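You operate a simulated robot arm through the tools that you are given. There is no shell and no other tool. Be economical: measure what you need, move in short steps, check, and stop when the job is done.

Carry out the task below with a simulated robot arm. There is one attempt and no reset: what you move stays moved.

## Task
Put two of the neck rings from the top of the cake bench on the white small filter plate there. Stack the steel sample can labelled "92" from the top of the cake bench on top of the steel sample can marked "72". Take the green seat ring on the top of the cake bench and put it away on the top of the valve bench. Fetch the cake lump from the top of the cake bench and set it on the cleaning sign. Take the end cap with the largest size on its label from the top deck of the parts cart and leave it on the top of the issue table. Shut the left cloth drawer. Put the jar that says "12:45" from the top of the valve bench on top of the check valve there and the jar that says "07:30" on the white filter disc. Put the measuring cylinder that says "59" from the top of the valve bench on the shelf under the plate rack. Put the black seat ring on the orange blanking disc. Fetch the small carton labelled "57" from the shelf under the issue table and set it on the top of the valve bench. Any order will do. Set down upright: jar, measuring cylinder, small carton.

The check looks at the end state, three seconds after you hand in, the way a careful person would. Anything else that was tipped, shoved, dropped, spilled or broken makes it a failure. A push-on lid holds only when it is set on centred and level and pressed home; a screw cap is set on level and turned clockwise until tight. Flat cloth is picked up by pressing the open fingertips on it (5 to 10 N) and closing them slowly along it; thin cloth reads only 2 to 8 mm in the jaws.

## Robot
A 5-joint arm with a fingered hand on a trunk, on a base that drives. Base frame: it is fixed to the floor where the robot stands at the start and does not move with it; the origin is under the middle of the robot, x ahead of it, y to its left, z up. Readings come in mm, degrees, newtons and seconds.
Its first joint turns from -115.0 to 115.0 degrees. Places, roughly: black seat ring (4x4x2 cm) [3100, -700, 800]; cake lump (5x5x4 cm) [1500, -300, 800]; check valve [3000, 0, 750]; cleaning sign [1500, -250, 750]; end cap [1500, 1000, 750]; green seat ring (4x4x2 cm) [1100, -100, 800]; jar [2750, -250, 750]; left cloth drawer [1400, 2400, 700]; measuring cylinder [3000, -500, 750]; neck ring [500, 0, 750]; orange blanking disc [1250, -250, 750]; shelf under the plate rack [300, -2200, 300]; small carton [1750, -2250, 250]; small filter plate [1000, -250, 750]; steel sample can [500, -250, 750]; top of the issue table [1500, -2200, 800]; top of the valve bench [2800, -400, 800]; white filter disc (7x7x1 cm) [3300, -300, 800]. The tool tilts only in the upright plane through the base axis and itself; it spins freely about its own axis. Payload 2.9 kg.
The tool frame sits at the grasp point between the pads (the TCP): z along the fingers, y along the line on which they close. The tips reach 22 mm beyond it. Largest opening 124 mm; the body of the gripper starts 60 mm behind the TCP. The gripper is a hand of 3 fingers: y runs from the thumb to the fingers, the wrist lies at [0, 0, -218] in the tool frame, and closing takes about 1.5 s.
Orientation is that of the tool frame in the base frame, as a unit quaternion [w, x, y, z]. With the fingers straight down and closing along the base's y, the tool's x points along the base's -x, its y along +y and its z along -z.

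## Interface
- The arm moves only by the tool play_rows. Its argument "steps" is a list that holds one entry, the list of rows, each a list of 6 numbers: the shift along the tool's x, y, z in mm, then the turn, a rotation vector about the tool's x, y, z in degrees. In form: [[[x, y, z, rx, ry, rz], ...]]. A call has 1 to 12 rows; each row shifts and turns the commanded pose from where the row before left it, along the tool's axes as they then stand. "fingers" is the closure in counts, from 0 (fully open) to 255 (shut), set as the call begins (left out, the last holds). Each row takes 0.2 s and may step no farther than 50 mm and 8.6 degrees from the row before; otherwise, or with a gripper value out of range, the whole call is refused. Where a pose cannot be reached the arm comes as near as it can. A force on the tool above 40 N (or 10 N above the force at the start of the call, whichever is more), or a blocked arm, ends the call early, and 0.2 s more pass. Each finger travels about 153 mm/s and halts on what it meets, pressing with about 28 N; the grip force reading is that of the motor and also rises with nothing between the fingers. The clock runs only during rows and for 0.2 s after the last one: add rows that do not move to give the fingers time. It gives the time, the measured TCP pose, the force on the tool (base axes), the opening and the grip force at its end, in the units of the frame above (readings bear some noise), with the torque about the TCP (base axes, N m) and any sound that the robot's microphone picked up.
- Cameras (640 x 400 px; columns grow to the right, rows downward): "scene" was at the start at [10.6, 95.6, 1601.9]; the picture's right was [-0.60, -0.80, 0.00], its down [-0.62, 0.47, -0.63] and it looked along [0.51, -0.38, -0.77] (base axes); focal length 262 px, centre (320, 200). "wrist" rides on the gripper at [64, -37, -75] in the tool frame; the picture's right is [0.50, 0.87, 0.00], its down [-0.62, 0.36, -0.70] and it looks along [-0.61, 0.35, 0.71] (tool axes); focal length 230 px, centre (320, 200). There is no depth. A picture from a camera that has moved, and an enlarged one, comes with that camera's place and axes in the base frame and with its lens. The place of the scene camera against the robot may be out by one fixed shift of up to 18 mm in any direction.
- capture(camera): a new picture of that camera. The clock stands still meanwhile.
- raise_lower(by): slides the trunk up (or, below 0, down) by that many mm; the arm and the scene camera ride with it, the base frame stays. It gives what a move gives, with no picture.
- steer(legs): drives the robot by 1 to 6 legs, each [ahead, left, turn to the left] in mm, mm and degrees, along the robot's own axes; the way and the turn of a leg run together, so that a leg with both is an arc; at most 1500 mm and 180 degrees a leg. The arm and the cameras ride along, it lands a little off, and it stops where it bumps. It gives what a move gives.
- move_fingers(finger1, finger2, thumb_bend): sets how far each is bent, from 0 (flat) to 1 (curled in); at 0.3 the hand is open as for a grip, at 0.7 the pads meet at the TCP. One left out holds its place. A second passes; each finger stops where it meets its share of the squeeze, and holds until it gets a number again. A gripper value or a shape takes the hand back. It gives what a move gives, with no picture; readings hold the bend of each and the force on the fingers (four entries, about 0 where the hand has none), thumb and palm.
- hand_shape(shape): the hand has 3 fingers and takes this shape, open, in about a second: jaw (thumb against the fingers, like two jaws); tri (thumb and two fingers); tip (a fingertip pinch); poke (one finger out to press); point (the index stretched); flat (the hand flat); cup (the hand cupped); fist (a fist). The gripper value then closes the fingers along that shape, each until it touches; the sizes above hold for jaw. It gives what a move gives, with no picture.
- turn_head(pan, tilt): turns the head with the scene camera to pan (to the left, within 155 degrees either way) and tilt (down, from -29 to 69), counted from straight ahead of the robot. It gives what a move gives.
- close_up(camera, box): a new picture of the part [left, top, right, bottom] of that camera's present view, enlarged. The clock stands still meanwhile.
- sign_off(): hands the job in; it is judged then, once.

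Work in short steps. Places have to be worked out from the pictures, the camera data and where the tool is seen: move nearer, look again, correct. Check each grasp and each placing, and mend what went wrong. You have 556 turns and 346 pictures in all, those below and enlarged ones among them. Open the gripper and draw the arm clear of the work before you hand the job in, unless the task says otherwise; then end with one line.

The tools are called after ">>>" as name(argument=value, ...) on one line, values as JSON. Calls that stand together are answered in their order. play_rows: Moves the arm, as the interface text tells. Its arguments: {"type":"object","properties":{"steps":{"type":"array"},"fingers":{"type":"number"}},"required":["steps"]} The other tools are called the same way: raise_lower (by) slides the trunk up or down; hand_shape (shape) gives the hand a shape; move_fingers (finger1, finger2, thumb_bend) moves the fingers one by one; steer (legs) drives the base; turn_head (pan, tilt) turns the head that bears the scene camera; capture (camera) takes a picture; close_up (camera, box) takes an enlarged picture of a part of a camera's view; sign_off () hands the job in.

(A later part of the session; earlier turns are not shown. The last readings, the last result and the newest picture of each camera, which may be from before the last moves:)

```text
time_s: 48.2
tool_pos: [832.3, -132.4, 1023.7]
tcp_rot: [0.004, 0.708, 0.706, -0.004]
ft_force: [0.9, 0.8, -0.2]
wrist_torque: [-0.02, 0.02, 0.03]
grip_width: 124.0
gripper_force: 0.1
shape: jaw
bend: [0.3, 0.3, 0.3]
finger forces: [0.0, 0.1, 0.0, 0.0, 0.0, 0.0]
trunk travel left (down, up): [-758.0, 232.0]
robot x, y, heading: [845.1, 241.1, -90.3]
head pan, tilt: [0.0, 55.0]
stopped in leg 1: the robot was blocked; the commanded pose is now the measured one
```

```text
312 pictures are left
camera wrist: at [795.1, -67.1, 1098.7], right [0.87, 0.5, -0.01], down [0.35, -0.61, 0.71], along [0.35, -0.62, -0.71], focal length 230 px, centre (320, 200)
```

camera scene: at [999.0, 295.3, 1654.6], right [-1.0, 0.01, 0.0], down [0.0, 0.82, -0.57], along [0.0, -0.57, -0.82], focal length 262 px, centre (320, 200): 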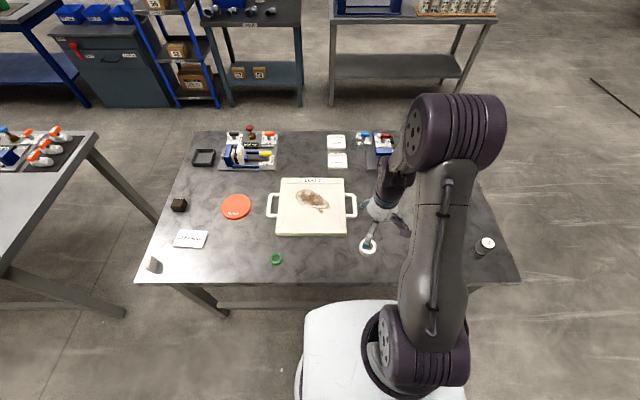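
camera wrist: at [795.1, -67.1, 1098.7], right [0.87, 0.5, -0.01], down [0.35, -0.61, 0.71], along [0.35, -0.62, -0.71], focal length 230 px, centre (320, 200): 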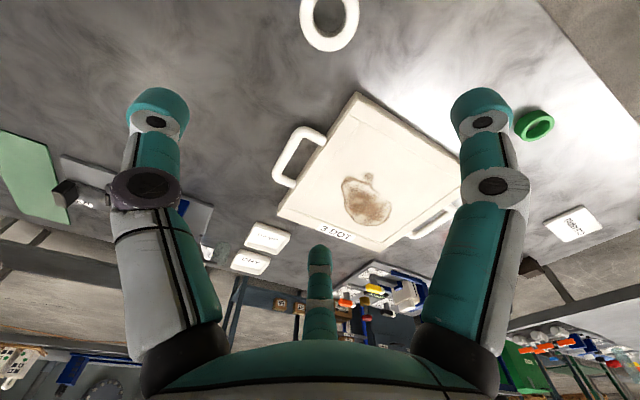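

The base bumped at y≈241; I back off 10 mm. Then move above ring C, estimated at (823,-98), and lower the arm to look.

>>> steer(legs=[[-10, 0, 0]])

>>> play_rows(steps=[[[20, -5, 0, 0, 0, 0], [5, -4, 40, 0, 0, 0], [0, 0, 40, 0, 0, 0], [0, 0, 40, 0, 0, 0], [0, 0, 0, 0, 0, 0]]])

>>> capture(camera="wrist")

```text
time_s: 49.0
tool_pos: [832.3, -121.0, 1026.5]
tcp_rot: [0.005, 0.708, 0.706, -0.005]
ft_force: [-0.1, -0.5, -0.6]
wrist_torque: [0.02, 0.0, -0.01]
grip_width: 123.9
gripper_force: 0.1
shape: jaw
bend: [0.3, 0.3, 0.3]
finger forces: [0.0, 0.0, 0.0, 0.1, 0.0, 0.1]
trunk travel left (down, up): [-758.0, 232.0]
robot x, y, heading: [844.2, 247.1, -89.9]
head pan, tilt: [0.0, 55.0]
```

```text
time_s: 50.2
tool_pos: [821.4, -96.2, 904.7]
tcp_rot: [0.005, 0.708, 0.706, -0.007]
ft_force: [0.5, -0.4, 0.3]
wrist_torque: [-0.01, -0.01, -0.01]
grip_width: 123.7
gripper_force: 0.1
shape: jaw
bend: [0.3, 0.3, 0.3]
finger forces: [0.0, 0.0, 0.1, 0.0, 0.0, 0.0]
trunk travel left (down, up): [-758.0, 232.0]
robot x, y, heading: [844.8, 250.1, -90.2]
head pan, tilt: [0.0, 55.0]
```

```text
311 pictures are left
camera wrist: at [784.8, -31.3, 978.6], right [0.87, 0.5, -0.01], down [0.36, -0.61, 0.71], along [0.35, -0.62, -0.7], focal length 230 px, centre (320, 200)
```

wrist: 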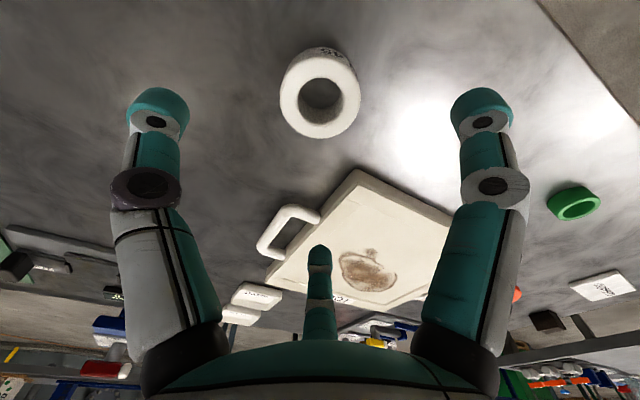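

>>> play_rows(steps=[[[5, -4, 20, 0, 0, 0], [0, 0, 30, 0, 0, 0], [0, 0, 0, 0, 0, 0]]])

>>> capture(camera="wrist")

```text
time_s: 51.0
tool_pos: [818.0, -91.4, 854.5]
tcp_rot: [0.004, 0.708, 0.706, -0.006]
ft_force: [0.6, 0.2, 0.7]
wrist_torque: [0.03, -0.01, -0.01]
grip_width: 124.2
gripper_force: 0.0
shape: jaw
bend: [0.3, 0.3, 0.3]
finger forces: [0.0, 0.1, 0.1, 0.0, 0.1, 0.0]
trunk travel left (down, up): [-758.0, 232.0]
robot x, y, heading: [841.8, 250.4, -90.0]
head pan, tilt: [0.0, 55.0]
```

```text
310 pictures are left
camera wrist: at [781.2, -26.5, 928.0], right [0.87, 0.5, -0.01], down [0.36, -0.61, 0.71], along [0.35, -0.62, -0.7], focal length 230 px, centre (320, 200)
```

wrist: 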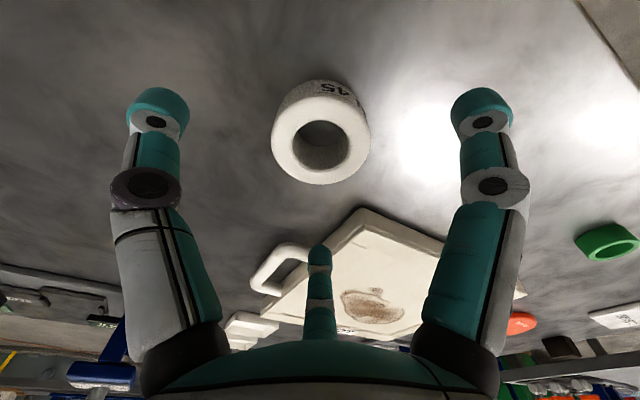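

Ring is centred, top at z≈804. Descend 52 mm and close.

>>> play_rows(steps=[[[0, 0, 20, 0, 0, 0], [0, 0, 20, 0, 0, 0], [0, 0, 10, 0, 0, 0], [0, 0, 0, 0, 0, 0]]])

>>> play_rows(steps=[[[0, 0, 0, 0, 0, 0], [0, 0, 0, 0, 0, 0], [0, 0, 0, 0, 0, 0], [0, 0, 0, 0, 0, 0], [0, 0, 0, 0, 0, 0], [0, 0, 0, 0, 0, 0], [0, 0, 0, 0, 0, 0]]], fingers=255)

>>> capture(camera="wrist")

```text
time_s: 52.0
tool_pos: [816.1, -95.2, 804.1]
tcp_rot: [0.004, 0.708, 0.706, -0.006]
ft_force: [0.6, 1.0, -0.1]
wrist_torque: [0.01, 0.01, 0.02]
grip_width: 124.0
gripper_force: 0.2
shape: jaw
bend: [0.3, 0.3, 0.3]
finger forces: [0.1, 0.0, 0.1, 0.1, 0.0, 0.0]
trunk travel left (down, up): [-758.0, 232.0]
robot x, y, heading: [842.0, 246.9, -90.0]
head pan, tilt: [0.0, 55.0]
```

```text
time_s: 53.6
tool_pos: [818.8, -94.4, 804.5]
tcp_rot: [0.004, 0.709, 0.705, -0.006]
ft_force: [-0.4, 0.4, 0.1]
wrist_torque: [-0.05, 0.02, 0.0]
grip_width: 50.1
gripper_force: 28.0
shape: jaw
bend: [0.41, 0.77, 0.7]
finger forces: [26.4, 25.1, 0.0, 0.0, 23.5, 0.1]
trunk travel left (down, up): [-758.0, 232.0]
robot x, y, heading: [843.4, 249.3, -90.3]
head pan, tilt: [0.0, 55.0]
```

```text
309 pictures are left
camera wrist: at [781.5, -28.8, 878.5], right [0.87, 0.5, -0.01], down [0.36, -0.61, 0.71], along [0.35, -0.62, -0.7], focal length 230 px, centre (320, 200)
```

wrist: 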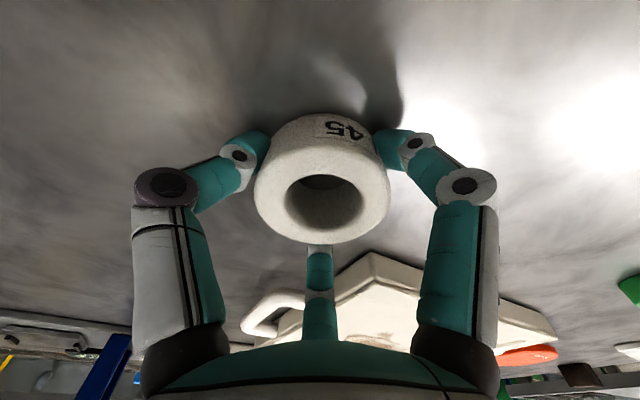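

Gripped (50 mm). Lift 120 mm, drive 150 mm along the bench (+x), and then stretch toward the plate to test reach.

>>> play_rows(steps=[[[0, 0, -30, 0, 0, 0], [0, 0, -40, 0, 0, 0], [0, 0, -40, 0, 0, 0], [0, 0, -10, 0, 0, 0], [0, 0, 0, 0, 0, 0]]])

>>> steer(legs=[[0, 150, 0]])

>>> play_rows(steps=[[[-40, 0, 0, 0, 0, 0], [-40, 0, 0, 0, 0, 0], [-15, 0, 0, 0, 0, 0], [0, 0, 0, 0, 0, 0]]])

>>> capture(camera="wrist")

```text
time_s: 54.8
tool_pos: [819.3, -92.4, 925.5]
tcp_rot: [0.004, 0.708, 0.706, -0.006]
ft_force: [-0.2, 0.1, -0.9]
wrist_torque: [0.04, 0.0, -0.01]
grip_width: 49.8
gripper_force: 28.4
shape: jaw
bend: [0.41, 0.77, 0.7]
finger forces: [27.1, 25.1, 0.0, 0.0, 23.7, 0.0]
trunk travel left (down, up): [-758.0, 232.0]
robot x, y, heading: [844.1, 252.3, -90.0]
head pan, tilt: [0.0, 55.0]
```

```text
time_s: 56.1
tool_pos: [970.2, -91.4, 926.2]
tcp_rot: [0.005, 0.709, 0.705, -0.006]
ft_force: [-0.3, -0.6, 0.1]
wrist_torque: [-0.02, 0.04, 0.0]
grip_width: 49.9
gripper_force: 28.1
shape: jaw
bend: [0.41, 0.77, 0.7]
finger forces: [27.1, 25.1, 0.0, 0.0, 23.6, 0.1]
trunk travel left (down, up): [-758.0, 232.0]
robot x, y, heading: [992.2, 248.5, -90.2]
head pan, tilt: [0.0, 55.0]
```

```text
time_s: 57.1
tool_pos: [969.9, -189.2, 928.5]
tcp_rot: [0.005, 0.709, 0.705, -0.006]
ft_force: [0.3, -0.6, -0.6]
wrist_torque: [0.03, -0.02, -0.02]
grip_width: 49.8
gripper_force: 28.3
shape: jaw
bend: [0.41, 0.77, 0.7]
finger forces: [28.1, 25.2, 0.1, 0.1, 23.6, 0.0]
trunk travel left (down, up): [-758.0, 232.0]
robot x, y, heading: [994.4, 246.8, -90.4]
head pan, tilt: [0.0, 55.0]
```

```text
308 pictures are left
camera wrist: at [933.6, -123.9, 1001.2], right [0.87, 0.5, -0.01], down [0.35, -0.61, 0.71], along [0.35, -0.62, -0.7], focal length 230 px, centre (320, 200)
```

wrist: 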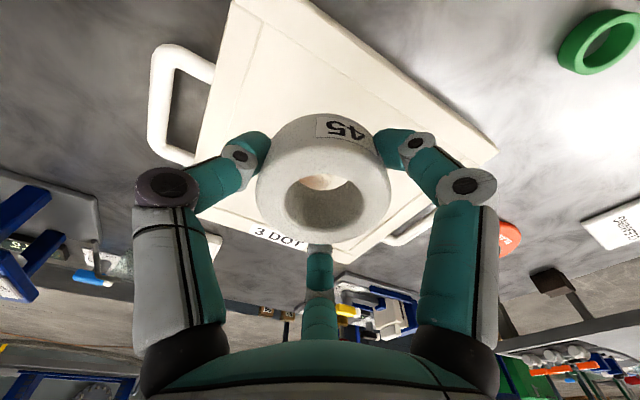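

Reach is fine and the ring is over the plate's near-left area. Lower with the trunk, then gently.

>>> raise_lower(by=-85)

>>> play_rows(steps=[[[0, 0, 4, 0, 0, 0], [0, 0, 4, 0, 0, 0], [0, 0, 2, 0, 0, 0], [0, 0, 0, 0, 0, 0]]])

>>> capture(camera="wrist")

```text
time_s: 58.4
tool_pos: [969.7, -188.9, 841.5]
tcp_rot: [0.004, 0.709, 0.705, -0.006]
ft_force: [-0.5, -0.6, -0.5]
wrist_torque: [0.0, -0.03, -0.01]
grip_width: 49.7
gripper_force: 28.1
shape: jaw
bend: [0.41, 0.77, 0.7]
finger forces: [28.1, 25.2, 0.0, 0.1, 23.5, 0.0]
trunk travel left (down, up): [-673.0, 317.0]
robot x, y, heading: [995.3, 247.8, -90.5]
head pan, tilt: [0.0, 55.0]
```

```text
time_s: 59.4
tool_pos: [969.6, -190.3, 833.2]
tcp_rot: [0.004, 0.709, 0.706, -0.005]
ft_force: [-0.1, 0.1, -0.4]
wrist_torque: [-0.01, 0.01, 0.0]
grip_width: 49.8
gripper_force: 28.4
shape: jaw
bend: [0.41, 0.77, 0.7]
finger forces: [28.2, 25.2, 0.0, 0.1, 23.5, 0.1]
trunk travel left (down, up): [-673.0, 317.0]
robot x, y, heading: [994.0, 249.2, -90.3]
head pan, tilt: [0.0, 55.0]
```

```text
307 pictures are left
camera wrist: at [932.8, -124.0, 906.5], right [0.87, 0.5, -0.01], down [0.35, -0.61, 0.71], along [0.35, -0.62, -0.7], focal length 230 px, centre (320, 200)
```

wrist: 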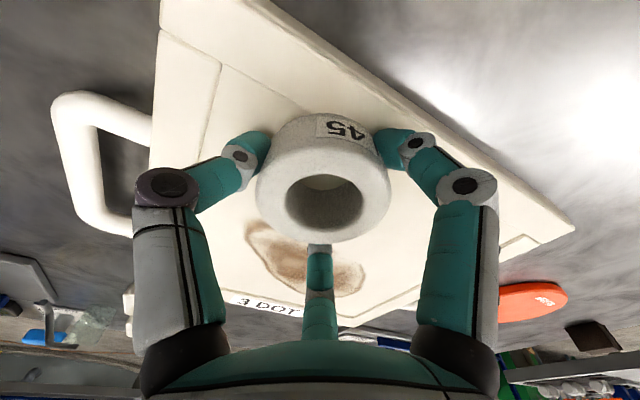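

The plate has a shallow frame line near its edge; I shift 18 mm inward before setting down.

>>> play_rows(steps=[[[-10, 0, -5, 0, 0, 0], [-8, 0, 0, 0, 0, 0], [0, 0, 5, 0, 0, 0], [0, 0, 3, 0, 0, 0], [0, 0, 2, 0, 0, 0], [0, 0, 0, 0, 0, 0]]])

>>> play_rows(steps=[[[0, 0, 2, 0, 0, 0], [0, 0, 2, 0, 0, 0], [0, 0, 0, 0, 0, 0]]])

```text
time_s: 60.8
tool_pos: [970.0, -207.3, 829.5]
tcp_rot: [0.006, 0.709, 0.705, -0.006]
ft_force: [0.9, -2.7, 14.3]
wrist_torque: [0.04, 0.01, -0.02]
grip_width: 50.2
gripper_force: 27.7
shape: jaw
bend: [0.77, 0.77, 0.7]
finger forces: [29.0, 27.0, 0.0, 0.0, 26.1, 0.0]
trunk travel left (down, up): [-673.0, 317.0]
robot x, y, heading: [994.8, 249.6, -90.1]
head pan, tilt: [0.0, 55.0]
```

```text
time_s: 61.4
tool_pos: [969.6, -206.6, 827.5]
tcp_rot: [0.009, 0.709, 0.706, -0.01]
ft_force: [2.6, 2.9, 27.6]
wrist_torque: [0.28, -0.04, 0.03]
grip_width: 50.9
gripper_force: 28.4
shape: jaw
bend: [0.78, 0.78, 0.7]
finger forces: [37.0, 27.7, 0.0, 0.0, 27.1, 0.1]
trunk travel left (down, up): [-673.0, 317.0]
robot x, y, heading: [993.8, 248.4, -90.2]
head pan, tilt: [0.0, 55.0]
stopped in row 3: the force on the tool passed its limit (the readings are from after the stop); the commanded pose is now the measured one
```

Seated at z≈829. Ease up 2 mm, open, and lift away.

>>> play_rows(steps=[[[0, 0, -2, 0, 0, 0], [0, 0, 0, 0, 0, 0]]])

>>> play_rows(steps=[[[0, 0, 0, 0, 0, 0], [0, 0, 0, 0, 0, 0], [0, 0, 0, 0, 0, 0]]], fingers=80)

>>> raise_lower(by=100)

>>> capture(camera="wrist")

```text
time_s: 62.0
tool_pos: [970.0, -207.7, 828.4]
tcp_rot: [0.007, 0.709, 0.705, -0.008]
ft_force: [1.4, 2.9, 15.7]
wrist_torque: [0.08, 0.04, 0.0]
grip_width: 51.1
gripper_force: 28.0
shape: jaw
bend: [0.78, 0.78, 0.7]
finger forces: [32.0, 27.6, 0.1, 0.1, 26.5, 0.0]
trunk travel left (down, up): [-673.0, 317.0]
robot x, y, heading: [995.6, 250.7, -90.2]
head pan, tilt: [0.0, 55.0]
```

```text
time_s: 62.8
tool_pos: [969.7, -208.9, 827.5]
tcp_rot: [0.006, 0.709, 0.705, -0.008]
ft_force: [-1.5, -2.4, 11.5]
wrist_torque: [0.29, -0.15, -0.02]
grip_width: 79.5
gripper_force: 0.0
shape: jaw
bend: [0.34, 0.29, 0.73]
finger forces: [10.6, 0.0, 0.0, 0.0, 0.0, 0.0]
trunk travel left (down, up): [-673.0, 317.0]
robot x, y, heading: [1000.4, 249.1, -90.1]
head pan, tilt: [0.0, 55.0]
```

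```text
time_s: 64.1
tool_pos: [970.1, -209.1, 927.7]
tcp_rot: [0.007, 0.709, 0.705, -0.008]
ft_force: [0.6, -0.4, -0.8]
wrist_torque: [0.01, 0.03, -0.02]
grip_width: 84.6
gripper_force: 0.1
shape: jaw
bend: [0.29, 0.29, 0.73]
finger forces: [0.0, 0.0, 0.0, 0.0, 0.0, 0.0]
trunk travel left (down, up): [-773.0, 217.0]
robot x, y, heading: [993.7, 248.9, -89.8]
head pan, tilt: [0.0, 55.0]
```

```text
306 pictures are left
camera wrist: at [933.0, -143.5, 1001.0], right [0.87, 0.5, -0.01], down [0.35, -0.6, 0.71], along [0.35, -0.62, -0.7], focal length 230 px, centre (320, 200)
```

wrist: 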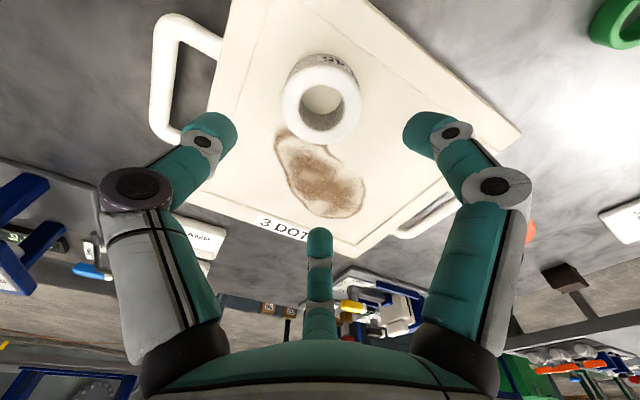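

Ring 1 lies flat on the plate. Next ring B: draw the arm in and drive back 385 mm toward it.

>>> play_rows(steps=[[[40, 0, -20, 0, 0, 0], [40, 0, -20, 0, 0, 0], [30, 0, 0, 0, 0, 0], [0, 0, 0, 0, 0, 0]]], fingers=0)

>>> steer(legs=[[0, -375, 0]])

>>> capture(camera="wrist")

```text
time_s: 65.1
tool_pos: [972.0, -99.4, 964.3]
tcp_rot: [0.007, 0.709, 0.705, -0.008]
ft_force: [0.1, 0.0, 0.3]
wrist_torque: [0.01, -0.02, -0.04]
grip_width: 124.2
gripper_force: 0.2
shape: jaw
bend: [0.3, 0.3, 0.3]
finger forces: [0.0, 0.0, 0.0, 0.1, 0.0, 0.0]
trunk travel left (down, up): [-773.0, 217.0]
robot x, y, heading: [996.7, 249.6, -90.2]
head pan, tilt: [0.0, 55.0]
```

```text
time_s: 67.5
tool_pos: [597.6, -95.4, 965.1]
tcp_rot: [0.007, 0.709, 0.705, -0.008]
ft_force: [-0.5, -0.4, 0.8]
wrist_torque: [-0.03, 0.02, 0.01]
grip_width: 123.8
gripper_force: 0.0
shape: jaw
bend: [0.3, 0.3, 0.3]
finger forces: [0.0, 0.1, 0.0, 0.0, 0.1, 0.1]
trunk travel left (down, up): [-773.0, 217.0]
robot x, y, heading: [620.2, 250.3, -90.5]
head pan, tilt: [0.0, 55.0]
```

```text
305 pictures are left
camera wrist: at [560.3, -30.9, 1038.2], right [0.87, 0.49, -0.01], down [0.35, -0.6, 0.71], along [0.35, -0.62, -0.7], focal length 230 px, centre (320, 200)
```

wrist: 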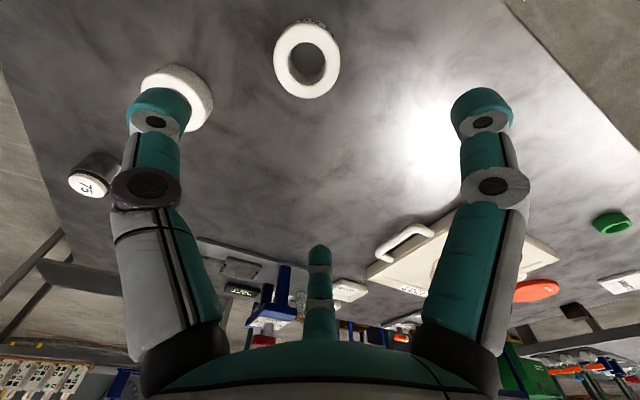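

Ring B at about (578,-89). Shift and lower to ~850 then check.

>>> play_rows(steps=[[[3, -10, 10, 0, 0, 0], [3, -9, 35, 0, 0, 0], [0, 0, 40, 0, 0, 0], [0, 0, 30, 0, 0, 0], [0, 0, 0, 0, 0, 0]]])

>>> capture(camera="wrist")

```text
time_s: 68.7
tool_pos: [578.0, -92.2, 848.7]
tcp_rot: [0.006, 0.709, 0.705, -0.008]
ft_force: [0.1, -0.1, -0.1]
wrist_torque: [-0.03, 0.02, -0.02]
grip_width: 124.0
gripper_force: 0.0
shape: jaw
bend: [0.3, 0.3, 0.3]
finger forces: [0.1, 0.0, 0.0, 0.0, 0.1, 0.0]
trunk travel left (down, up): [-773.0, 217.0]
robot x, y, heading: [622.0, 255.2, -90.4]
head pan, tilt: [0.0, 55.0]
```

```text
304 pictures are left
camera wrist: at [541.0, -27.2, 921.9], right [0.87, 0.49, -0.01], down [0.35, -0.6, 0.71], along [0.34, -0.62, -0.7], focal length 230 px, centre (320, 200)
```

wrist: 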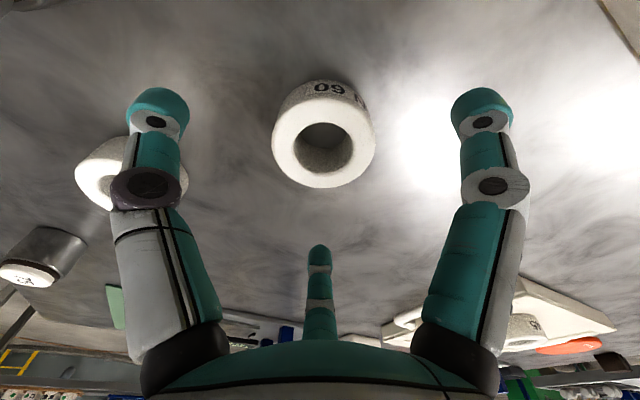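

>>> play_rows(steps=[[[1, 1.5, 20, 0, 0, 0], [0, 0, 20, 0, 0, 0], [0, 0, 6, 0, 0, 0], [0, 0, 0, 0, 0, 0]]])

>>> play_rows(steps=[[[0, 0, 0, 0, 0, 0], [0, 0, 0, 0, 0, 0], [0, 0, 0, 0, 0, 0], [0, 0, 0, 0, 0, 0], [0, 0, 0, 0, 0, 0], [0, 0, 0, 0, 0, 0], [0, 0, 0, 0, 0, 0]]], fingers=255)

>>> play_rows(steps=[[[0, 0, -30, 0, 0, 0], [0, 0, -40, 0, 0, 0], [0, 0, -40, 0, 0, 0], [0, 0, -20, 0, 0, 0], [0, 0, 0, 0, 0, 0]]])

>>> capture(camera="wrist")

```text
time_s: 69.7
tool_pos: [579.5, -93.9, 801.9]
tcp_rot: [0.006, 0.709, 0.705, -0.009]
ft_force: [-0.6, -0.1, -0.3]
wrist_torque: [0.02, -0.01, 0.01]
grip_width: 123.8
gripper_force: 0.1
shape: jaw
bend: [0.3, 0.3, 0.3]
finger forces: [0.0, 0.0, 0.1, 0.0, 0.1, 0.0]
trunk travel left (down, up): [-773.0, 217.0]
robot x, y, heading: [622.2, 247.8, -90.5]
head pan, tilt: [0.0, 55.0]
```

```text
time_s: 71.3
tool_pos: [578.9, -93.5, 802.2]
tcp_rot: [0.006, 0.709, 0.705, -0.008]
ft_force: [0.4, -0.2, -0.6]
wrist_torque: [0.01, 0.04, 0.01]
grip_width: 49.9
gripper_force: 28.5
shape: jaw
bend: [0.77, 0.77, 0.7]
finger forces: [23.9, 26.5, 0.0, 0.0, 24.9, 0.0]
trunk travel left (down, up): [-773.0, 217.0]
robot x, y, heading: [618.6, 248.6, -90.3]
head pan, tilt: [0.0, 55.0]
```

```text
time_s: 72.5
tool_pos: [580.3, -90.3, 934.1]
tcp_rot: [0.005, 0.71, 0.704, -0.007]
ft_force: [-0.7, -0.4, -0.2]
wrist_torque: [-0.01, 0.02, 0.02]
grip_width: 49.7
gripper_force: 28.1
shape: jaw
bend: [0.77, 0.77, 0.7]
finger forces: [24.2, 27.5, 0.0, 0.1, 24.7, 0.1]
trunk travel left (down, up): [-773.0, 217.0]
robot x, y, heading: [621.5, 247.0, -90.5]
head pan, tilt: [0.0, 55.0]
```

```text
303 pictures are left
camera wrist: at [543.8, -25.5, 1007.4], right [0.87, 0.49, -0.01], down [0.35, -0.61, 0.71], along [0.34, -0.62, -0.7], focal length 230 px, centre (320, 200)
```

wrist: 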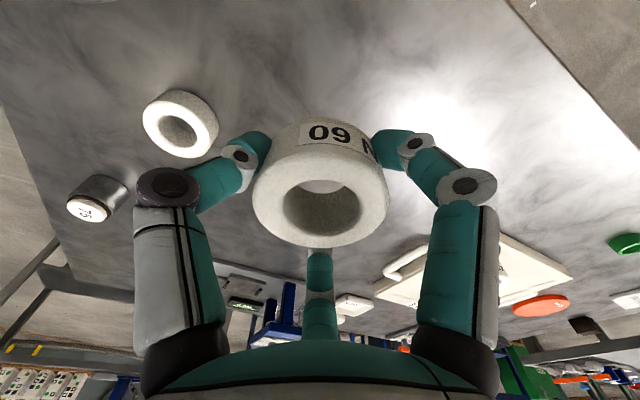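

Held. Drive 500 along +x and stretch out over the plate's other half.

>>> steer(legs=[[0, 500, 0]])

>>> play_rows(steps=[[[-40, 0, 0, 0, 0, 0], [-40, 0, 0, 0, 0, 0], [-35, 0, 0, 0, 0, 0], [0, 0, 0, 0, 0, 0]]])

>>> capture(camera="wrist")

```text
time_s: 75.5
tool_pos: [1086.1, -95.5, 933.8]
tcp_rot: [0.006, 0.712, 0.702, -0.01]
ft_force: [-0.6, -0.1, -0.4]
wrist_torque: [0.02, 0.0, 0.01]
grip_width: 49.8
gripper_force: 28.2
shape: jaw
bend: [0.77, 0.77, 0.7]
finger forces: [24.1, 27.5, 0.0, 0.0, 24.8, 0.0]
trunk travel left (down, up): [-773.0, 217.0]
robot x, y, heading: [1128.5, 243.7, -91.1]
head pan, tilt: [0.0, 55.0]
```

```text
time_s: 76.5
tool_pos: [1084.7, -210.5, 937.1]
tcp_rot: [0.007, 0.712, 0.702, -0.008]
ft_force: [0.0, 0.3, 0.3]
wrist_torque: [0.03, -0.01, 0.04]
grip_width: 49.5
gripper_force: 27.5
shape: jaw
bend: [0.77, 0.77, 0.7]
finger forces: [24.3, 28.8, 0.1, 0.0, 24.8, 0.1]
trunk travel left (down, up): [-773.0, 217.0]
robot x, y, heading: [1130.7, 246.6, -90.9]
head pan, tilt: [0.0, 55.0]
```

```text
302 pictures are left
camera wrist: at [1049.1, -144.7, 1010.2], right [0.87, 0.49, -0.01], down [0.35, -0.61, 0.71], along [0.34, -0.63, -0.7], focal length 230 px, centre (320, 200)
```

wrist: 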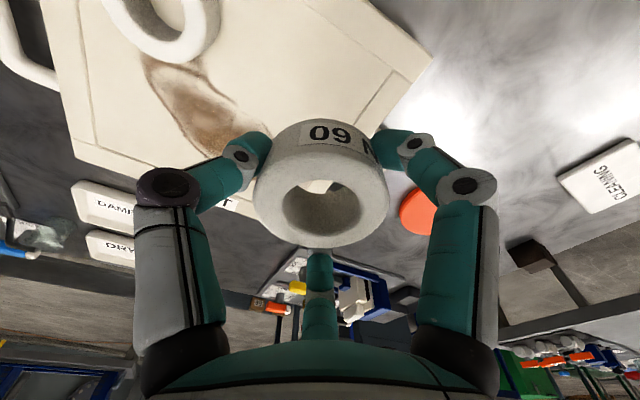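

Shift 8 mm toward −x to stay inside the frame line, lower, and release.

>>> play_rows(steps=[[[3, -8, 0, 0, 0, 0], [0, 0, 0, 0, 0, 0]]])

>>> raise_lower(by=-98)

>>> play_rows(steps=[[[0, 0, 3, 0, 0, 0], [0, 0, 2, 0, 0, 0], [0, 0, 2, 0, 0, 0], [0, 0, 0, 0, 0, 0]]])

```text
time_s: 77.1
tool_pos: [1077.7, -207.3, 936.0]
tcp_rot: [0.006, 0.712, 0.702, -0.008]
ft_force: [0.1, -0.5, -1.0]
wrist_torque: [0.0, 0.0, -0.01]
grip_width: 49.7
gripper_force: 28.2
shape: jaw
bend: [0.77, 0.77, 0.7]
finger forces: [24.4, 28.8, 0.0, 0.0, 24.8, 0.0]
trunk travel left (down, up): [-773.0, 217.0]
robot x, y, heading: [1133.0, 243.6, -91.0]
head pan, tilt: [0.0, 55.0]
```

```text
time_s: 78.4
tool_pos: [1078.5, -207.3, 838.4]
tcp_rot: [0.007, 0.712, 0.702, -0.009]
ft_force: [-0.7, -0.9, 0.8]
wrist_torque: [0.02, 0.0, 0.01]
grip_width: 49.7
gripper_force: 28.2
shape: jaw
bend: [0.77, 0.77, 0.7]
finger forces: [24.4, 28.7, 0.0, 0.0, 24.8, 0.0]
trunk travel left (down, up): [-675.0, 315.0]
robot x, y, heading: [1132.3, 243.9, -90.4]
head pan, tilt: [0.0, 55.0]
```

```text
time_s: 79.4
tool_pos: [1077.1, -207.3, 830.3]
tcp_rot: [0.006, 0.712, 0.702, -0.008]
ft_force: [-0.9, -0.3, 0.1]
wrist_torque: [0.0, -0.03, 0.05]
grip_width: 49.8
gripper_force: 27.5
shape: jaw
bend: [0.77, 0.77, 0.7]
finger forces: [24.4, 28.9, 0.1, 0.1, 24.7, 0.0]
trunk travel left (down, up): [-675.0, 315.0]
robot x, y, heading: [1130.9, 246.5, -90.8]
head pan, tilt: [0.0, 55.0]
```

>>> play_rows(steps=[[[0, 0, 2, 0, 0, 0], [0, 0, 1, 0, 0, 0], [0, 0, 0, 0, 0, 0]]])

```text
time_s: 80.2
tool_pos: [1077.6, -206.9, 828.4]
tcp_rot: [0.007, 0.712, 0.702, -0.01]
ft_force: [1.6, 0.5, 10.2]
wrist_torque: [0.22, -0.07, -0.05]
grip_width: 49.6
gripper_force: 27.7
shape: jaw
bend: [0.78, 0.77, 0.7]
finger forces: [33.9, 29.8, 0.0, 0.0, 25.4, 0.0]
trunk travel left (down, up): [-675.0, 315.0]
robot x, y, heading: [1129.9, 246.3, -90.8]
head pan, tilt: [0.0, 55.0]
```

Contact made. Release and lift, then look.

>>> play_rows(steps=[[[0, 0, -1, 0, 0, 0], [0, 0, 0, 0, 0, 0], [0, 0, 0, 0, 0, 0], [0, 0, 0, 0, 0, 0]]], fingers=100)

>>> raise_lower(by=100)

>>> capture(camera="wrist")

>>> capture(camera="scene")

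```text
time_s: 81.2
tool_pos: [1076.5, -207.5, 828.1]
tcp_rot: [0.008, 0.712, 0.702, -0.008]
ft_force: [-2.2, -1.7, 5.2]
wrist_torque: [0.17, -0.05, -0.01]
grip_width: 72.2
gripper_force: 0.1
shape: jaw
bend: [0.34, 0.32, 0.7]
finger forces: [5.3, 0.0, 0.0, 0.1, 0.1, 0.0]
trunk travel left (down, up): [-675.0, 315.0]
robot x, y, heading: [1126.9, 245.7, -90.8]
head pan, tilt: [0.0, 55.0]
```

```text
time_s: 82.5
tool_pos: [1077.3, -208.0, 929.0]
tcp_rot: [0.007, 0.712, 0.702, -0.008]
ft_force: [0.1, -0.2, 1.0]
wrist_torque: [-0.03, 0.0, 0.01]
grip_width: 74.8
gripper_force: 0.0
shape: jaw
bend: [0.32, 0.32, 0.7]
finger forces: [0.0, 0.1, 0.0, 0.0, 0.0, 0.1]
trunk travel left (down, up): [-775.0, 215.0]
robot x, y, heading: [1125.5, 244.2, -91.0]
head pan, tilt: [0.0, 55.0]
```

```text
301 pictures are left
camera wrist: at [1041.3, -142.0, 1001.8], right [0.87, 0.49, -0.01], down [0.35, -0.61, 0.71], along [0.34, -0.63, -0.7], focal length 230 px, centre (320, 200)
```

wrist: 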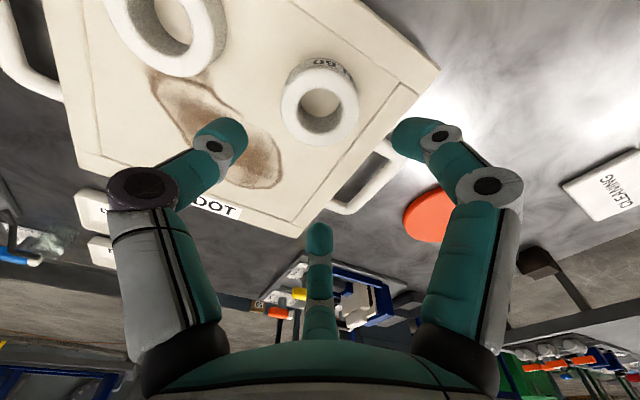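

```text
300 pictures are left
camera scene: at [1284.7, 227.6, 1671.6], right [-1.0, 0.01, 0.0], down [0.01, 0.82, -0.57], along [-0.01, -0.57, -0.82], focal length 262 px, centre (320, 200)
```

scene: 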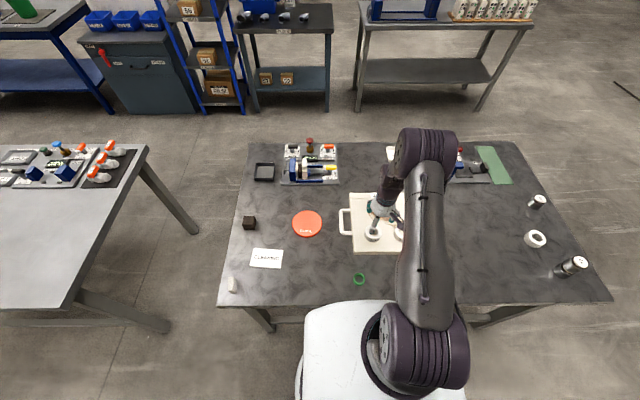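

Both rings rest on the plate. Before the cake lump I test the arm's longest reach: stretch outward 80 mm here in the air.

>>> play_rows(steps=[[[0, 0, -30, 0, 0, 0], [-30, 0, 0, 0, 0, 0], [-30, 0, 0, 0, 0, 0], [-30, 0, 0, 0, 0, 0], [0, 0, 0, 0, 0, 0]]], fingers=0)

```text
time_s: 83.7
tool_pos: [1075.1, -297.8, 962.2]
tcp_rot: [0.007, 0.712, 0.702, -0.008]
ft_force: [0.0, 0.0, -0.8]
wrist_torque: [0.02, 0.03, 0.0]
grip_width: 124.0
gripper_force: 0.2
shape: jaw
bend: [0.3, 0.3, 0.3]
finger forces: [0.1, 0.1, 0.0, 0.0, 0.1, 0.0]
trunk travel left (down, up): [-775.0, 215.0]
robot x, y, heading: [1129.9, 248.7, -90.7]
head pan, tilt: [0.0, 55.0]
```

Reach of 548 mm works, so the lump is reachable from here. Before sliding further along, check clearance to the pallet behind with the head.

>>> play_rows(steps=[[[30, 0, -20, 0, 0, 0], [40, 0, -20, 0, 0, 0], [40, 0, -20, 0, 0, 0], [40, 0, 0, 0, 0, 0], [40, 0, 0, 0, 0, 0], [0, 0, 0, 0, 0, 0]]])

>>> turn_head(pan=120, tilt=50)

>>> capture(camera="scene")

```text
time_s: 85.1
tool_pos: [1079.5, -106.3, 1016.2]
tcp_rot: [0.006, 0.712, 0.702, -0.008]
ft_force: [0.1, -0.3, -0.1]
wrist_torque: [0.01, -0.03, 0.0]
grip_width: 123.9
gripper_force: 0.1
shape: jaw
bend: [0.3, 0.3, 0.3]
finger forces: [0.0, 0.0, 0.0, 0.1, 0.1, 0.0]
trunk travel left (down, up): [-775.0, 215.0]
robot x, y, heading: [1132.7, 245.6, -90.7]
head pan, tilt: [0.0, 55.0]
```

```text
time_s: 87.1
tool_pos: [1078.5, -106.4, 1017.5]
tcp_rot: [0.007, 0.712, 0.702, -0.008]
ft_force: [0.6, 0.4, -0.1]
wrist_torque: [-0.04, 0.03, 0.01]
grip_width: 123.9
gripper_force: 0.0
shape: jaw
bend: [0.3, 0.3, 0.3]
finger forces: [0.0, 0.1, 0.0, 0.0, 0.0, 0.1]
trunk travel left (down, up): [-775.0, 215.0]
robot x, y, heading: [1129.4, 247.0, -90.8]
head pan, tilt: [120.0, 50.0]
```

```text
299 pictures are left
camera scene: at [1353.0, 337.3, 1678.1], right [0.49, -0.87, 0.0], down [-0.67, -0.37, -0.64], along [0.56, 0.31, -0.77], focal length 262 px, centre (320, 200)
```

scene: 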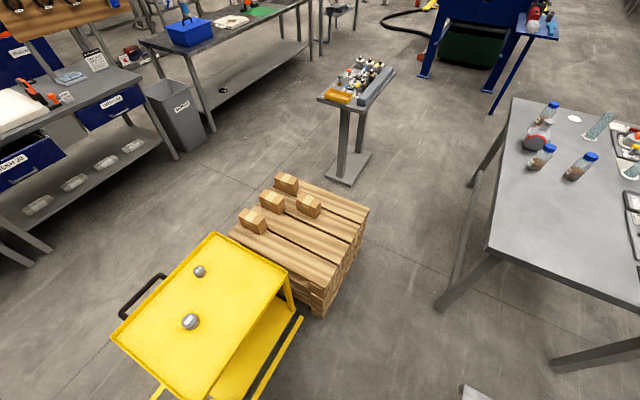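

The pallet starts around x≈1750, y≥535, so a robot position x≈1530 is safe. Drive 395 along +x and look with wrist and head.

>>> steer(legs=[[0, 395, 0.7]])

>>> turn_head(pan=0, tilt=60)

>>> capture(camera="scene")

>>> capture(camera="wrist")

```text
time_s: 89.6
tool_pos: [1465.1, -105.3, 1017.5]
tcp_rot: [0.005, 0.711, 0.704, -0.009]
ft_force: [0.4, 0.4, 0.1]
wrist_torque: [0.0, -0.02, 0.01]
grip_width: 123.9
gripper_force: 0.1
shape: jaw
bend: [0.3, 0.3, 0.3]
finger forces: [0.0, 0.0, 0.0, 0.0, 0.0, 0.1]
trunk travel left (down, up): [-775.0, 215.0]
robot x, y, heading: [1516.1, 250.3, -91.0]
head pan, tilt: [120.0, 50.0]
stopped in leg 1: the robot was blocked; the commanded pose is now the measured one
```

```text
time_s: 91.6
tool_pos: [1464.7, -105.9, 1017.4]
tcp_rot: [0.006, 0.711, 0.703, -0.008]
ft_force: [-0.3, 0.1, -0.2]
wrist_torque: [0.0, 0.0, -0.04]
grip_width: 123.8
gripper_force: 0.0
shape: jaw
bend: [0.3, 0.3, 0.3]
finger forces: [0.0, 0.0, 0.0, 0.1, 0.1, 0.0]
trunk travel left (down, up): [-775.0, 215.0]
robot x, y, heading: [1515.3, 245.2, -90.6]
head pan, tilt: [0.0, 60.0]
```

```text
298 pictures are left
camera scene: at [1668.9, 234.6, 1665.6], right [-1.0, 0.01, 0.0], down [0.01, 0.87, -0.5], along [-0.01, -0.5, -0.87], focal length 262 px, centre (320, 200)
```

scene: 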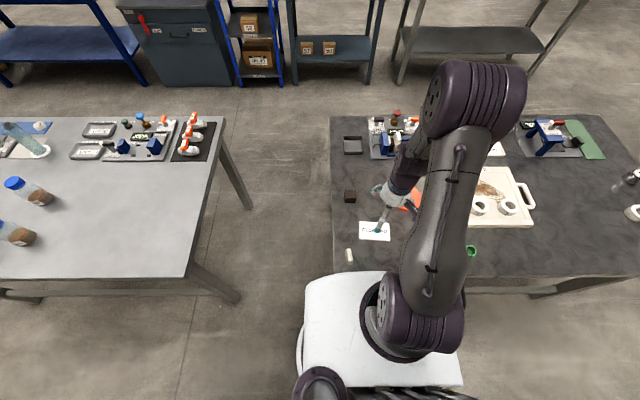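

```text
297 pictures are left
camera wrist: at [1428.1, -39.9, 1090.5], right [0.87, 0.49, -0.01], down [0.35, -0.61, 0.71], along [0.34, -0.63, -0.7], focal length 230 px, centre (320, 200)
```

wrist: 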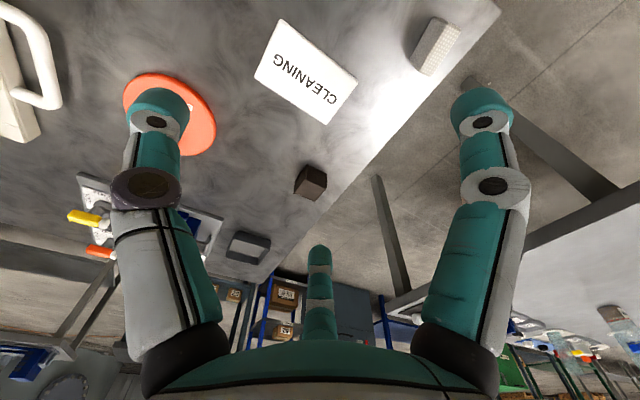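

The base touched the splayed bench leg; back off 12 mm. Then move toward the lump at about (1532,-263).

>>> steer(legs=[[0, -12, 0]])

>>> play_rows(steps=[[[-40, 19, 0, 0, 0, 0], [-40, 19, 0, 0, 0, 0], [-40, 19, 20, 0, 0, 0], [-37, 20, 40, 0, 0, 0], [0, 0, 30, 0, 0, 0], [0, 0, 0, 0, 0, 0]]])

>>> capture(camera="wrist")

```text
time_s: 92.3
tool_pos: [1453.9, -106.7, 1017.9]
tcp_rot: [0.004, 0.711, 0.703, -0.009]
ft_force: [0.6, -0.5, 0.0]
wrist_torque: [0.01, 0.02, 0.03]
grip_width: 124.0
gripper_force: 0.0
shape: jaw
bend: [0.3, 0.3, 0.3]
finger forces: [0.1, 0.0, 0.1, 0.1, 0.0, 0.0]
trunk travel left (down, up): [-775.0, 215.0]
robot x, y, heading: [1505.9, 246.5, -90.6]
head pan, tilt: [0.0, 60.0]
```

```text
refused: row 4 steps farther than a row can; nothing moved
```

```text
296 pictures are left
camera wrist: at [1417.4, -39.8, 1090.6], right [0.87, 0.49, -0.01], down [0.35, -0.61, 0.71], along [0.34, -0.63, -0.7], focal length 230 px, centre (320, 200)
```

wrist: 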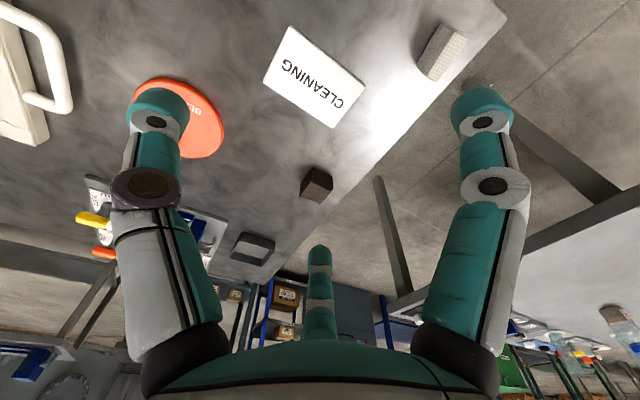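

>>> play_rows(steps=[[[-40, 19, 0, 0, 0, 0], [-40, 19, 0, 0, 0, 0], [-40, 19, 10, 0, 0, 0], [-37, 20, 20, 0, 0, 0], [0, 0, 40, 0, 0, 0], [0, 0, 30, 0, 0, 0], [0, 0, 0, 0, 0, 0]]])

>>> capture(camera="wrist")

```text
time_s: 93.9
tool_pos: [1528.5, -264.6, 920.0]
tcp_rot: [0.007, 0.711, 0.703, -0.006]
ft_force: [0.1, -0.3, 0.7]
wrist_torque: [0.01, -0.04, -0.01]
grip_width: 123.8
gripper_force: 0.1
shape: jaw
bend: [0.3, 0.3, 0.3]
finger forces: [0.0, 0.1, 0.1, 0.0, 0.0, 0.1]
trunk travel left (down, up): [-775.0, 215.0]
robot x, y, heading: [1501.5, 245.6, -90.6]
head pan, tilt: [0.0, 60.0]
```

```text
295 pictures are left
camera wrist: at [1491.7, -198.8, 992.8], right [0.87, 0.49, -0.01], down [0.35, -0.61, 0.71], along [0.34, -0.63, -0.7], focal length 230 px, centre (320, 200)
```

wrist: 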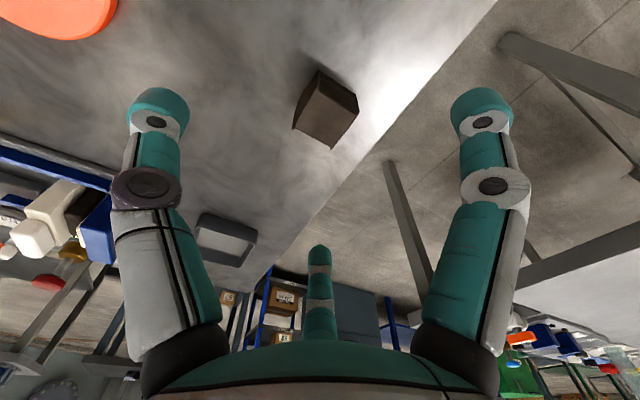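

>>> close_up(camera="wrist", box=[270, 50, 390, 170])

```text
3.33 times, centred on (330, 110) of wrist
camera zoom: at [1491.7, -198.8, 992.8], right [0.87, 0.49, -0.01], down [0.35, -0.61, 0.71], along [0.34, -0.63, -0.7], focal length 767 px, centre (287, 500)
```

zoom: 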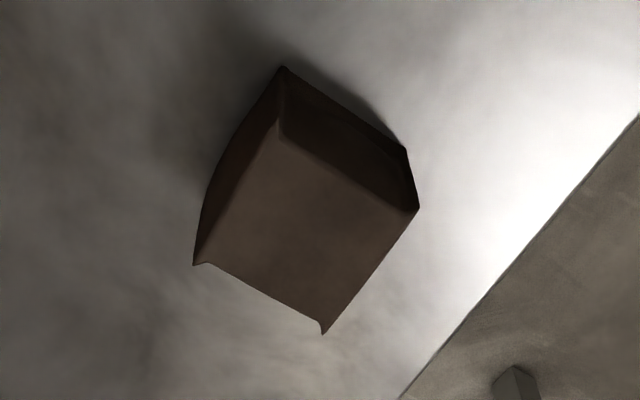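

The lump is square to the bench, centre (1538,-278). Shift over it, lower the trunk by 70 and check once more.

>>> play_rows(steps=[[[-13.5, 9.5, 0, 0, 0, 0], [0, 0, 0, 0, 0, 0]]])

>>> raise_lower(by=-70)

>>> capture(camera="wrist")

```text
time_s: 94.5
tool_pos: [1536.3, -278.2, 919.6]
tcp_rot: [0.008, 0.711, 0.703, -0.007]
ft_force: [-0.1, -0.1, 0.7]
wrist_torque: [0.0, 0.0, -0.03]
grip_width: 123.9
gripper_force: 0.1
shape: jaw
bend: [0.3, 0.3, 0.3]
finger forces: [0.1, 0.0, 0.1, 0.1, 0.0, 0.0]
trunk travel left (down, up): [-775.0, 215.0]
robot x, y, heading: [1501.8, 248.6, -90.4]
head pan, tilt: [0.0, 60.0]
```

```text
time_s: 95.6
tool_pos: [1536.2, -278.1, 848.9]
tcp_rot: [0.008, 0.711, 0.703, -0.007]
ft_force: [-0.2, 0.0, 0.6]
wrist_torque: [0.01, 0.0, 0.01]
grip_width: 124.1
gripper_force: 0.1
shape: jaw
bend: [0.3, 0.3, 0.3]
finger forces: [0.0, 0.0, 0.0, 0.0, 0.0, 0.0]
trunk travel left (down, up): [-705.0, 285.0]
robot x, y, heading: [1503.8, 246.8, -90.4]
head pan, tilt: [0.0, 60.0]
```

```text
293 pictures are left
camera wrist: at [1500.3, -212.6, 923.2], right [0.87, 0.49, -0.01], down [0.35, -0.61, 0.71], along [0.35, -0.63, -0.7], focal length 230 px, centre (320, 200)
```

wrist: 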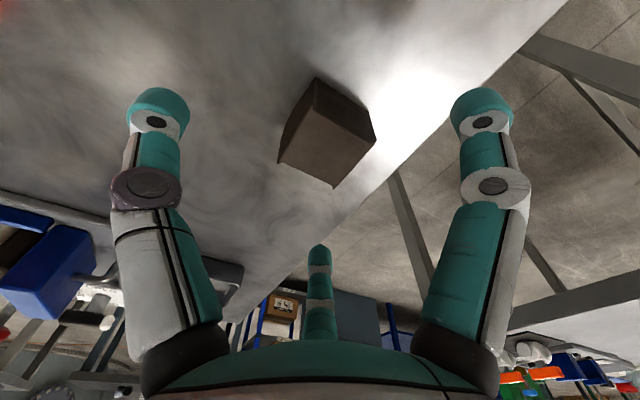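

>>> play_rows(steps=[[[2.5, 1, 15, 0, 0, 0], [0, 0, 20, 0, 0, 0], [0, 0, 9, 0, 0, 0], [0, 0, 0, 0, 0, 0]]])

>>> play_rows(steps=[[[0, 0, 0, 0, 0, 0], [0, 0, 0, 0, 0, 0], [0, 0, 0, 0, 0, 0], [0, 0, 0, 0, 0, 0], [0, 0, 0, 0, 0, 0], [0, 0, 0, 0, 0, 0], [0, 0, 0, 0, 0, 0], [0, 0, 0, 0, 0, 0]]], fingers=255)

>>> capture(camera="wrist")

```text
time_s: 96.6
tool_pos: [1538.0, -275.4, 805.2]
tcp_rot: [0.008, 0.711, 0.703, -0.006]
ft_force: [0.5, -0.2, 1.4]
wrist_torque: [-0.02, -0.02, -0.02]
grip_width: 124.0
gripper_force: 0.1
shape: jaw
bend: [0.3, 0.3, 0.3]
finger forces: [0.0, 0.1, 0.0, 0.0, 0.1, 0.0]
trunk travel left (down, up): [-705.0, 285.0]
robot x, y, heading: [1503.5, 249.9, -90.9]
head pan, tilt: [0.0, 60.0]
```

```text
time_s: 98.4
tool_pos: [1538.5, -275.6, 805.7]
tcp_rot: [0.007, 0.711, 0.703, -0.007]
ft_force: [0.6, 0.6, 0.9]
wrist_torque: [-0.04, -0.01, -0.02]
grip_width: 42.0
gripper_force: 27.6
shape: jaw
bend: [0.77, 0.77, 0.7]
finger forces: [23.1, 22.5, 0.0, 0.0, 24.3, 0.0]
trunk travel left (down, up): [-705.0, 285.0]
robot x, y, heading: [1501.8, 245.1, -90.9]
head pan, tilt: [0.0, 60.0]
```

```text
292 pictures are left
camera wrist: at [1501.8, -210.8, 878.9], right [0.87, 0.49, -0.01], down [0.35, -0.61, 0.71], along [0.35, -0.62, -0.7], focal length 230 px, centre (320, 200)
```

wrist: 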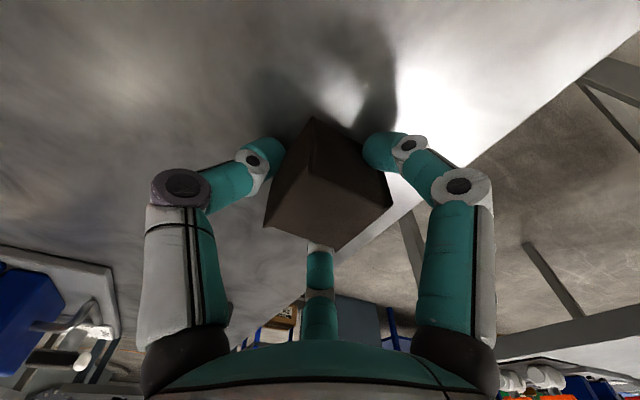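

Gripped. Lift and move above the sign centre (1455,-130), then look.

>>> play_rows(steps=[[[0, 0, -30, 0, 0, 0], [0, 0, -40, 0, 0, 0], [0, 0, -30, 0, 0, 0], [36, -20, 0, 0, 0, 0], [36, -20, 0, 0, 0, 0], [36, -20, 0, 0, 0, 0], [36, -22, 0, 0, 0, 0], [0, 0, 0, 0, 0, 0]]])

>>> capture(camera="wrist")

```text
time_s: 100.2
tool_pos: [1458.1, -128.3, 902.4]
tcp_rot: [0.005, 0.71, 0.704, -0.009]
ft_force: [-0.6, 0.0, -1.3]
wrist_torque: [0.03, -0.01, -0.01]
grip_width: 41.2
gripper_force: 27.7
shape: jaw
bend: [0.77, 0.77, 0.7]
finger forces: [23.6, 23.0, 0.0, 0.0, 22.9, 0.0]
trunk travel left (down, up): [-705.0, 285.0]
robot x, y, heading: [1501.3, 246.5, -90.3]
head pan, tilt: [0.0, 60.0]
```

```text
291 pictures are left
camera wrist: at [1422.0, -63.9, 975.5], right [0.87, 0.49, -0.01], down [0.35, -0.61, 0.71], along [0.34, -0.62, -0.7], focal length 230 px, centre (320, 200)
```

wrist: 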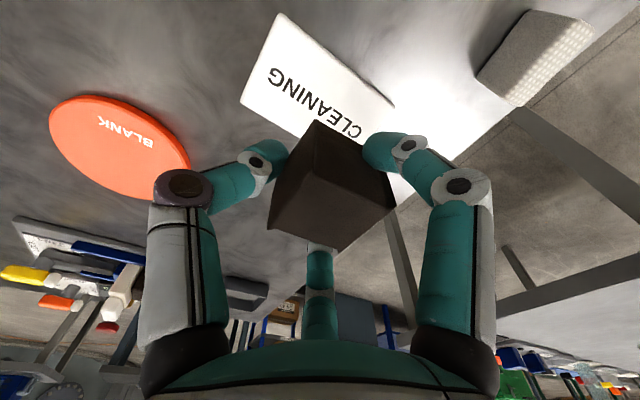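

Sign spans x 1403–1518, y −100…−171; centre (1460,−136). Align, lower and set down.

>>> play_rows(steps=[[[-8, 2, 20, 0, 0, 0], [0, 0, 30, 0, 0, 0], [0, 0, 25, 0, 0, 0], [0, 0, 5, 0, 0, 0], [0, 0, 3, 0, 0, 0], [0, 0, 0, 0, 0, 0]]])

>>> play_rows(steps=[[[0, 0, 2, 0, 0, 0], [0, 0, 2, 0, 0, 0], [0, 0, 0, 0, 0, 0]]])

```text
time_s: 101.6
tool_pos: [1459.2, -137.4, 819.6]
tcp_rot: [0.007, 0.71, 0.704, -0.007]
ft_force: [0.1, 0.2, -0.2]
wrist_torque: [0.0, 0.0, 0.0]
grip_width: 40.6
gripper_force: 28.3
shape: jaw
bend: [0.77, 0.77, 0.7]
finger forces: [23.6, 23.1, 0.1, 0.0, 22.6, 0.1]
trunk travel left (down, up): [-705.0, 285.0]
robot x, y, heading: [1504.2, 245.8, -90.7]
head pan, tilt: [0.0, 60.0]
```

```text
time_s: 102.4
tool_pos: [1459.6, -138.6, 816.1]
tcp_rot: [0.006, 0.711, 0.703, -0.007]
ft_force: [0.2, 0.8, -1.8]
wrist_torque: [0.01, -0.01, 0.01]
grip_width: 41.3
gripper_force: 27.8
shape: jaw
bend: [0.77, 0.77, 0.7]
finger forces: [23.6, 23.1, 0.0, 0.0, 22.6, 0.1]
trunk travel left (down, up): [-705.0, 285.0]
robot x, y, heading: [1503.9, 244.2, -90.4]
head pan, tilt: [0.0, 60.0]
```

>>> play_rows(steps=[[[0, 0, 2, 0, 0, 0], [0, 0, 2, 0, 0, 0], [0, 0, 0, 0, 0, 0]]])

>>> play_rows(steps=[[[0, 0, 2, 0, 0, 0], [0, 0, 0, 0, 0, 0]]])

```text
time_s: 103.2
tool_pos: [1459.4, -138.4, 813.0]
tcp_rot: [0.007, 0.711, 0.704, -0.01]
ft_force: [0.4, -0.1, 17.6]
wrist_torque: [0.05, -0.1, 0.03]
grip_width: 41.3
gripper_force: 28.1
shape: jaw
bend: [0.78, 0.77, 0.69]
finger forces: [26.9, 25.6, 0.0, 0.0, 25.1, 0.0]
trunk travel left (down, up): [-705.0, 285.0]
robot x, y, heading: [1499.5, 247.7, -90.7]
head pan, tilt: [0.0, 60.0]
```

```text
time_s: 103.8
tool_pos: [1459.7, -137.6, 811.3]
tcp_rot: [0.007, 0.711, 0.704, -0.011]
ft_force: [-1.0, -3.4, 34.7]
wrist_torque: [-0.03, -0.15, -0.04]
grip_width: 42.1
gripper_force: 28.2
shape: jaw
bend: [0.78, 0.78, 0.71]
finger forces: [28.5, 29.1, 0.1, 0.0, 28.7, 0.0]
trunk travel left (down, up): [-705.0, 285.0]
robot x, y, heading: [1505.9, 245.9, -90.6]
head pan, tilt: [0.0, 60.0]
```

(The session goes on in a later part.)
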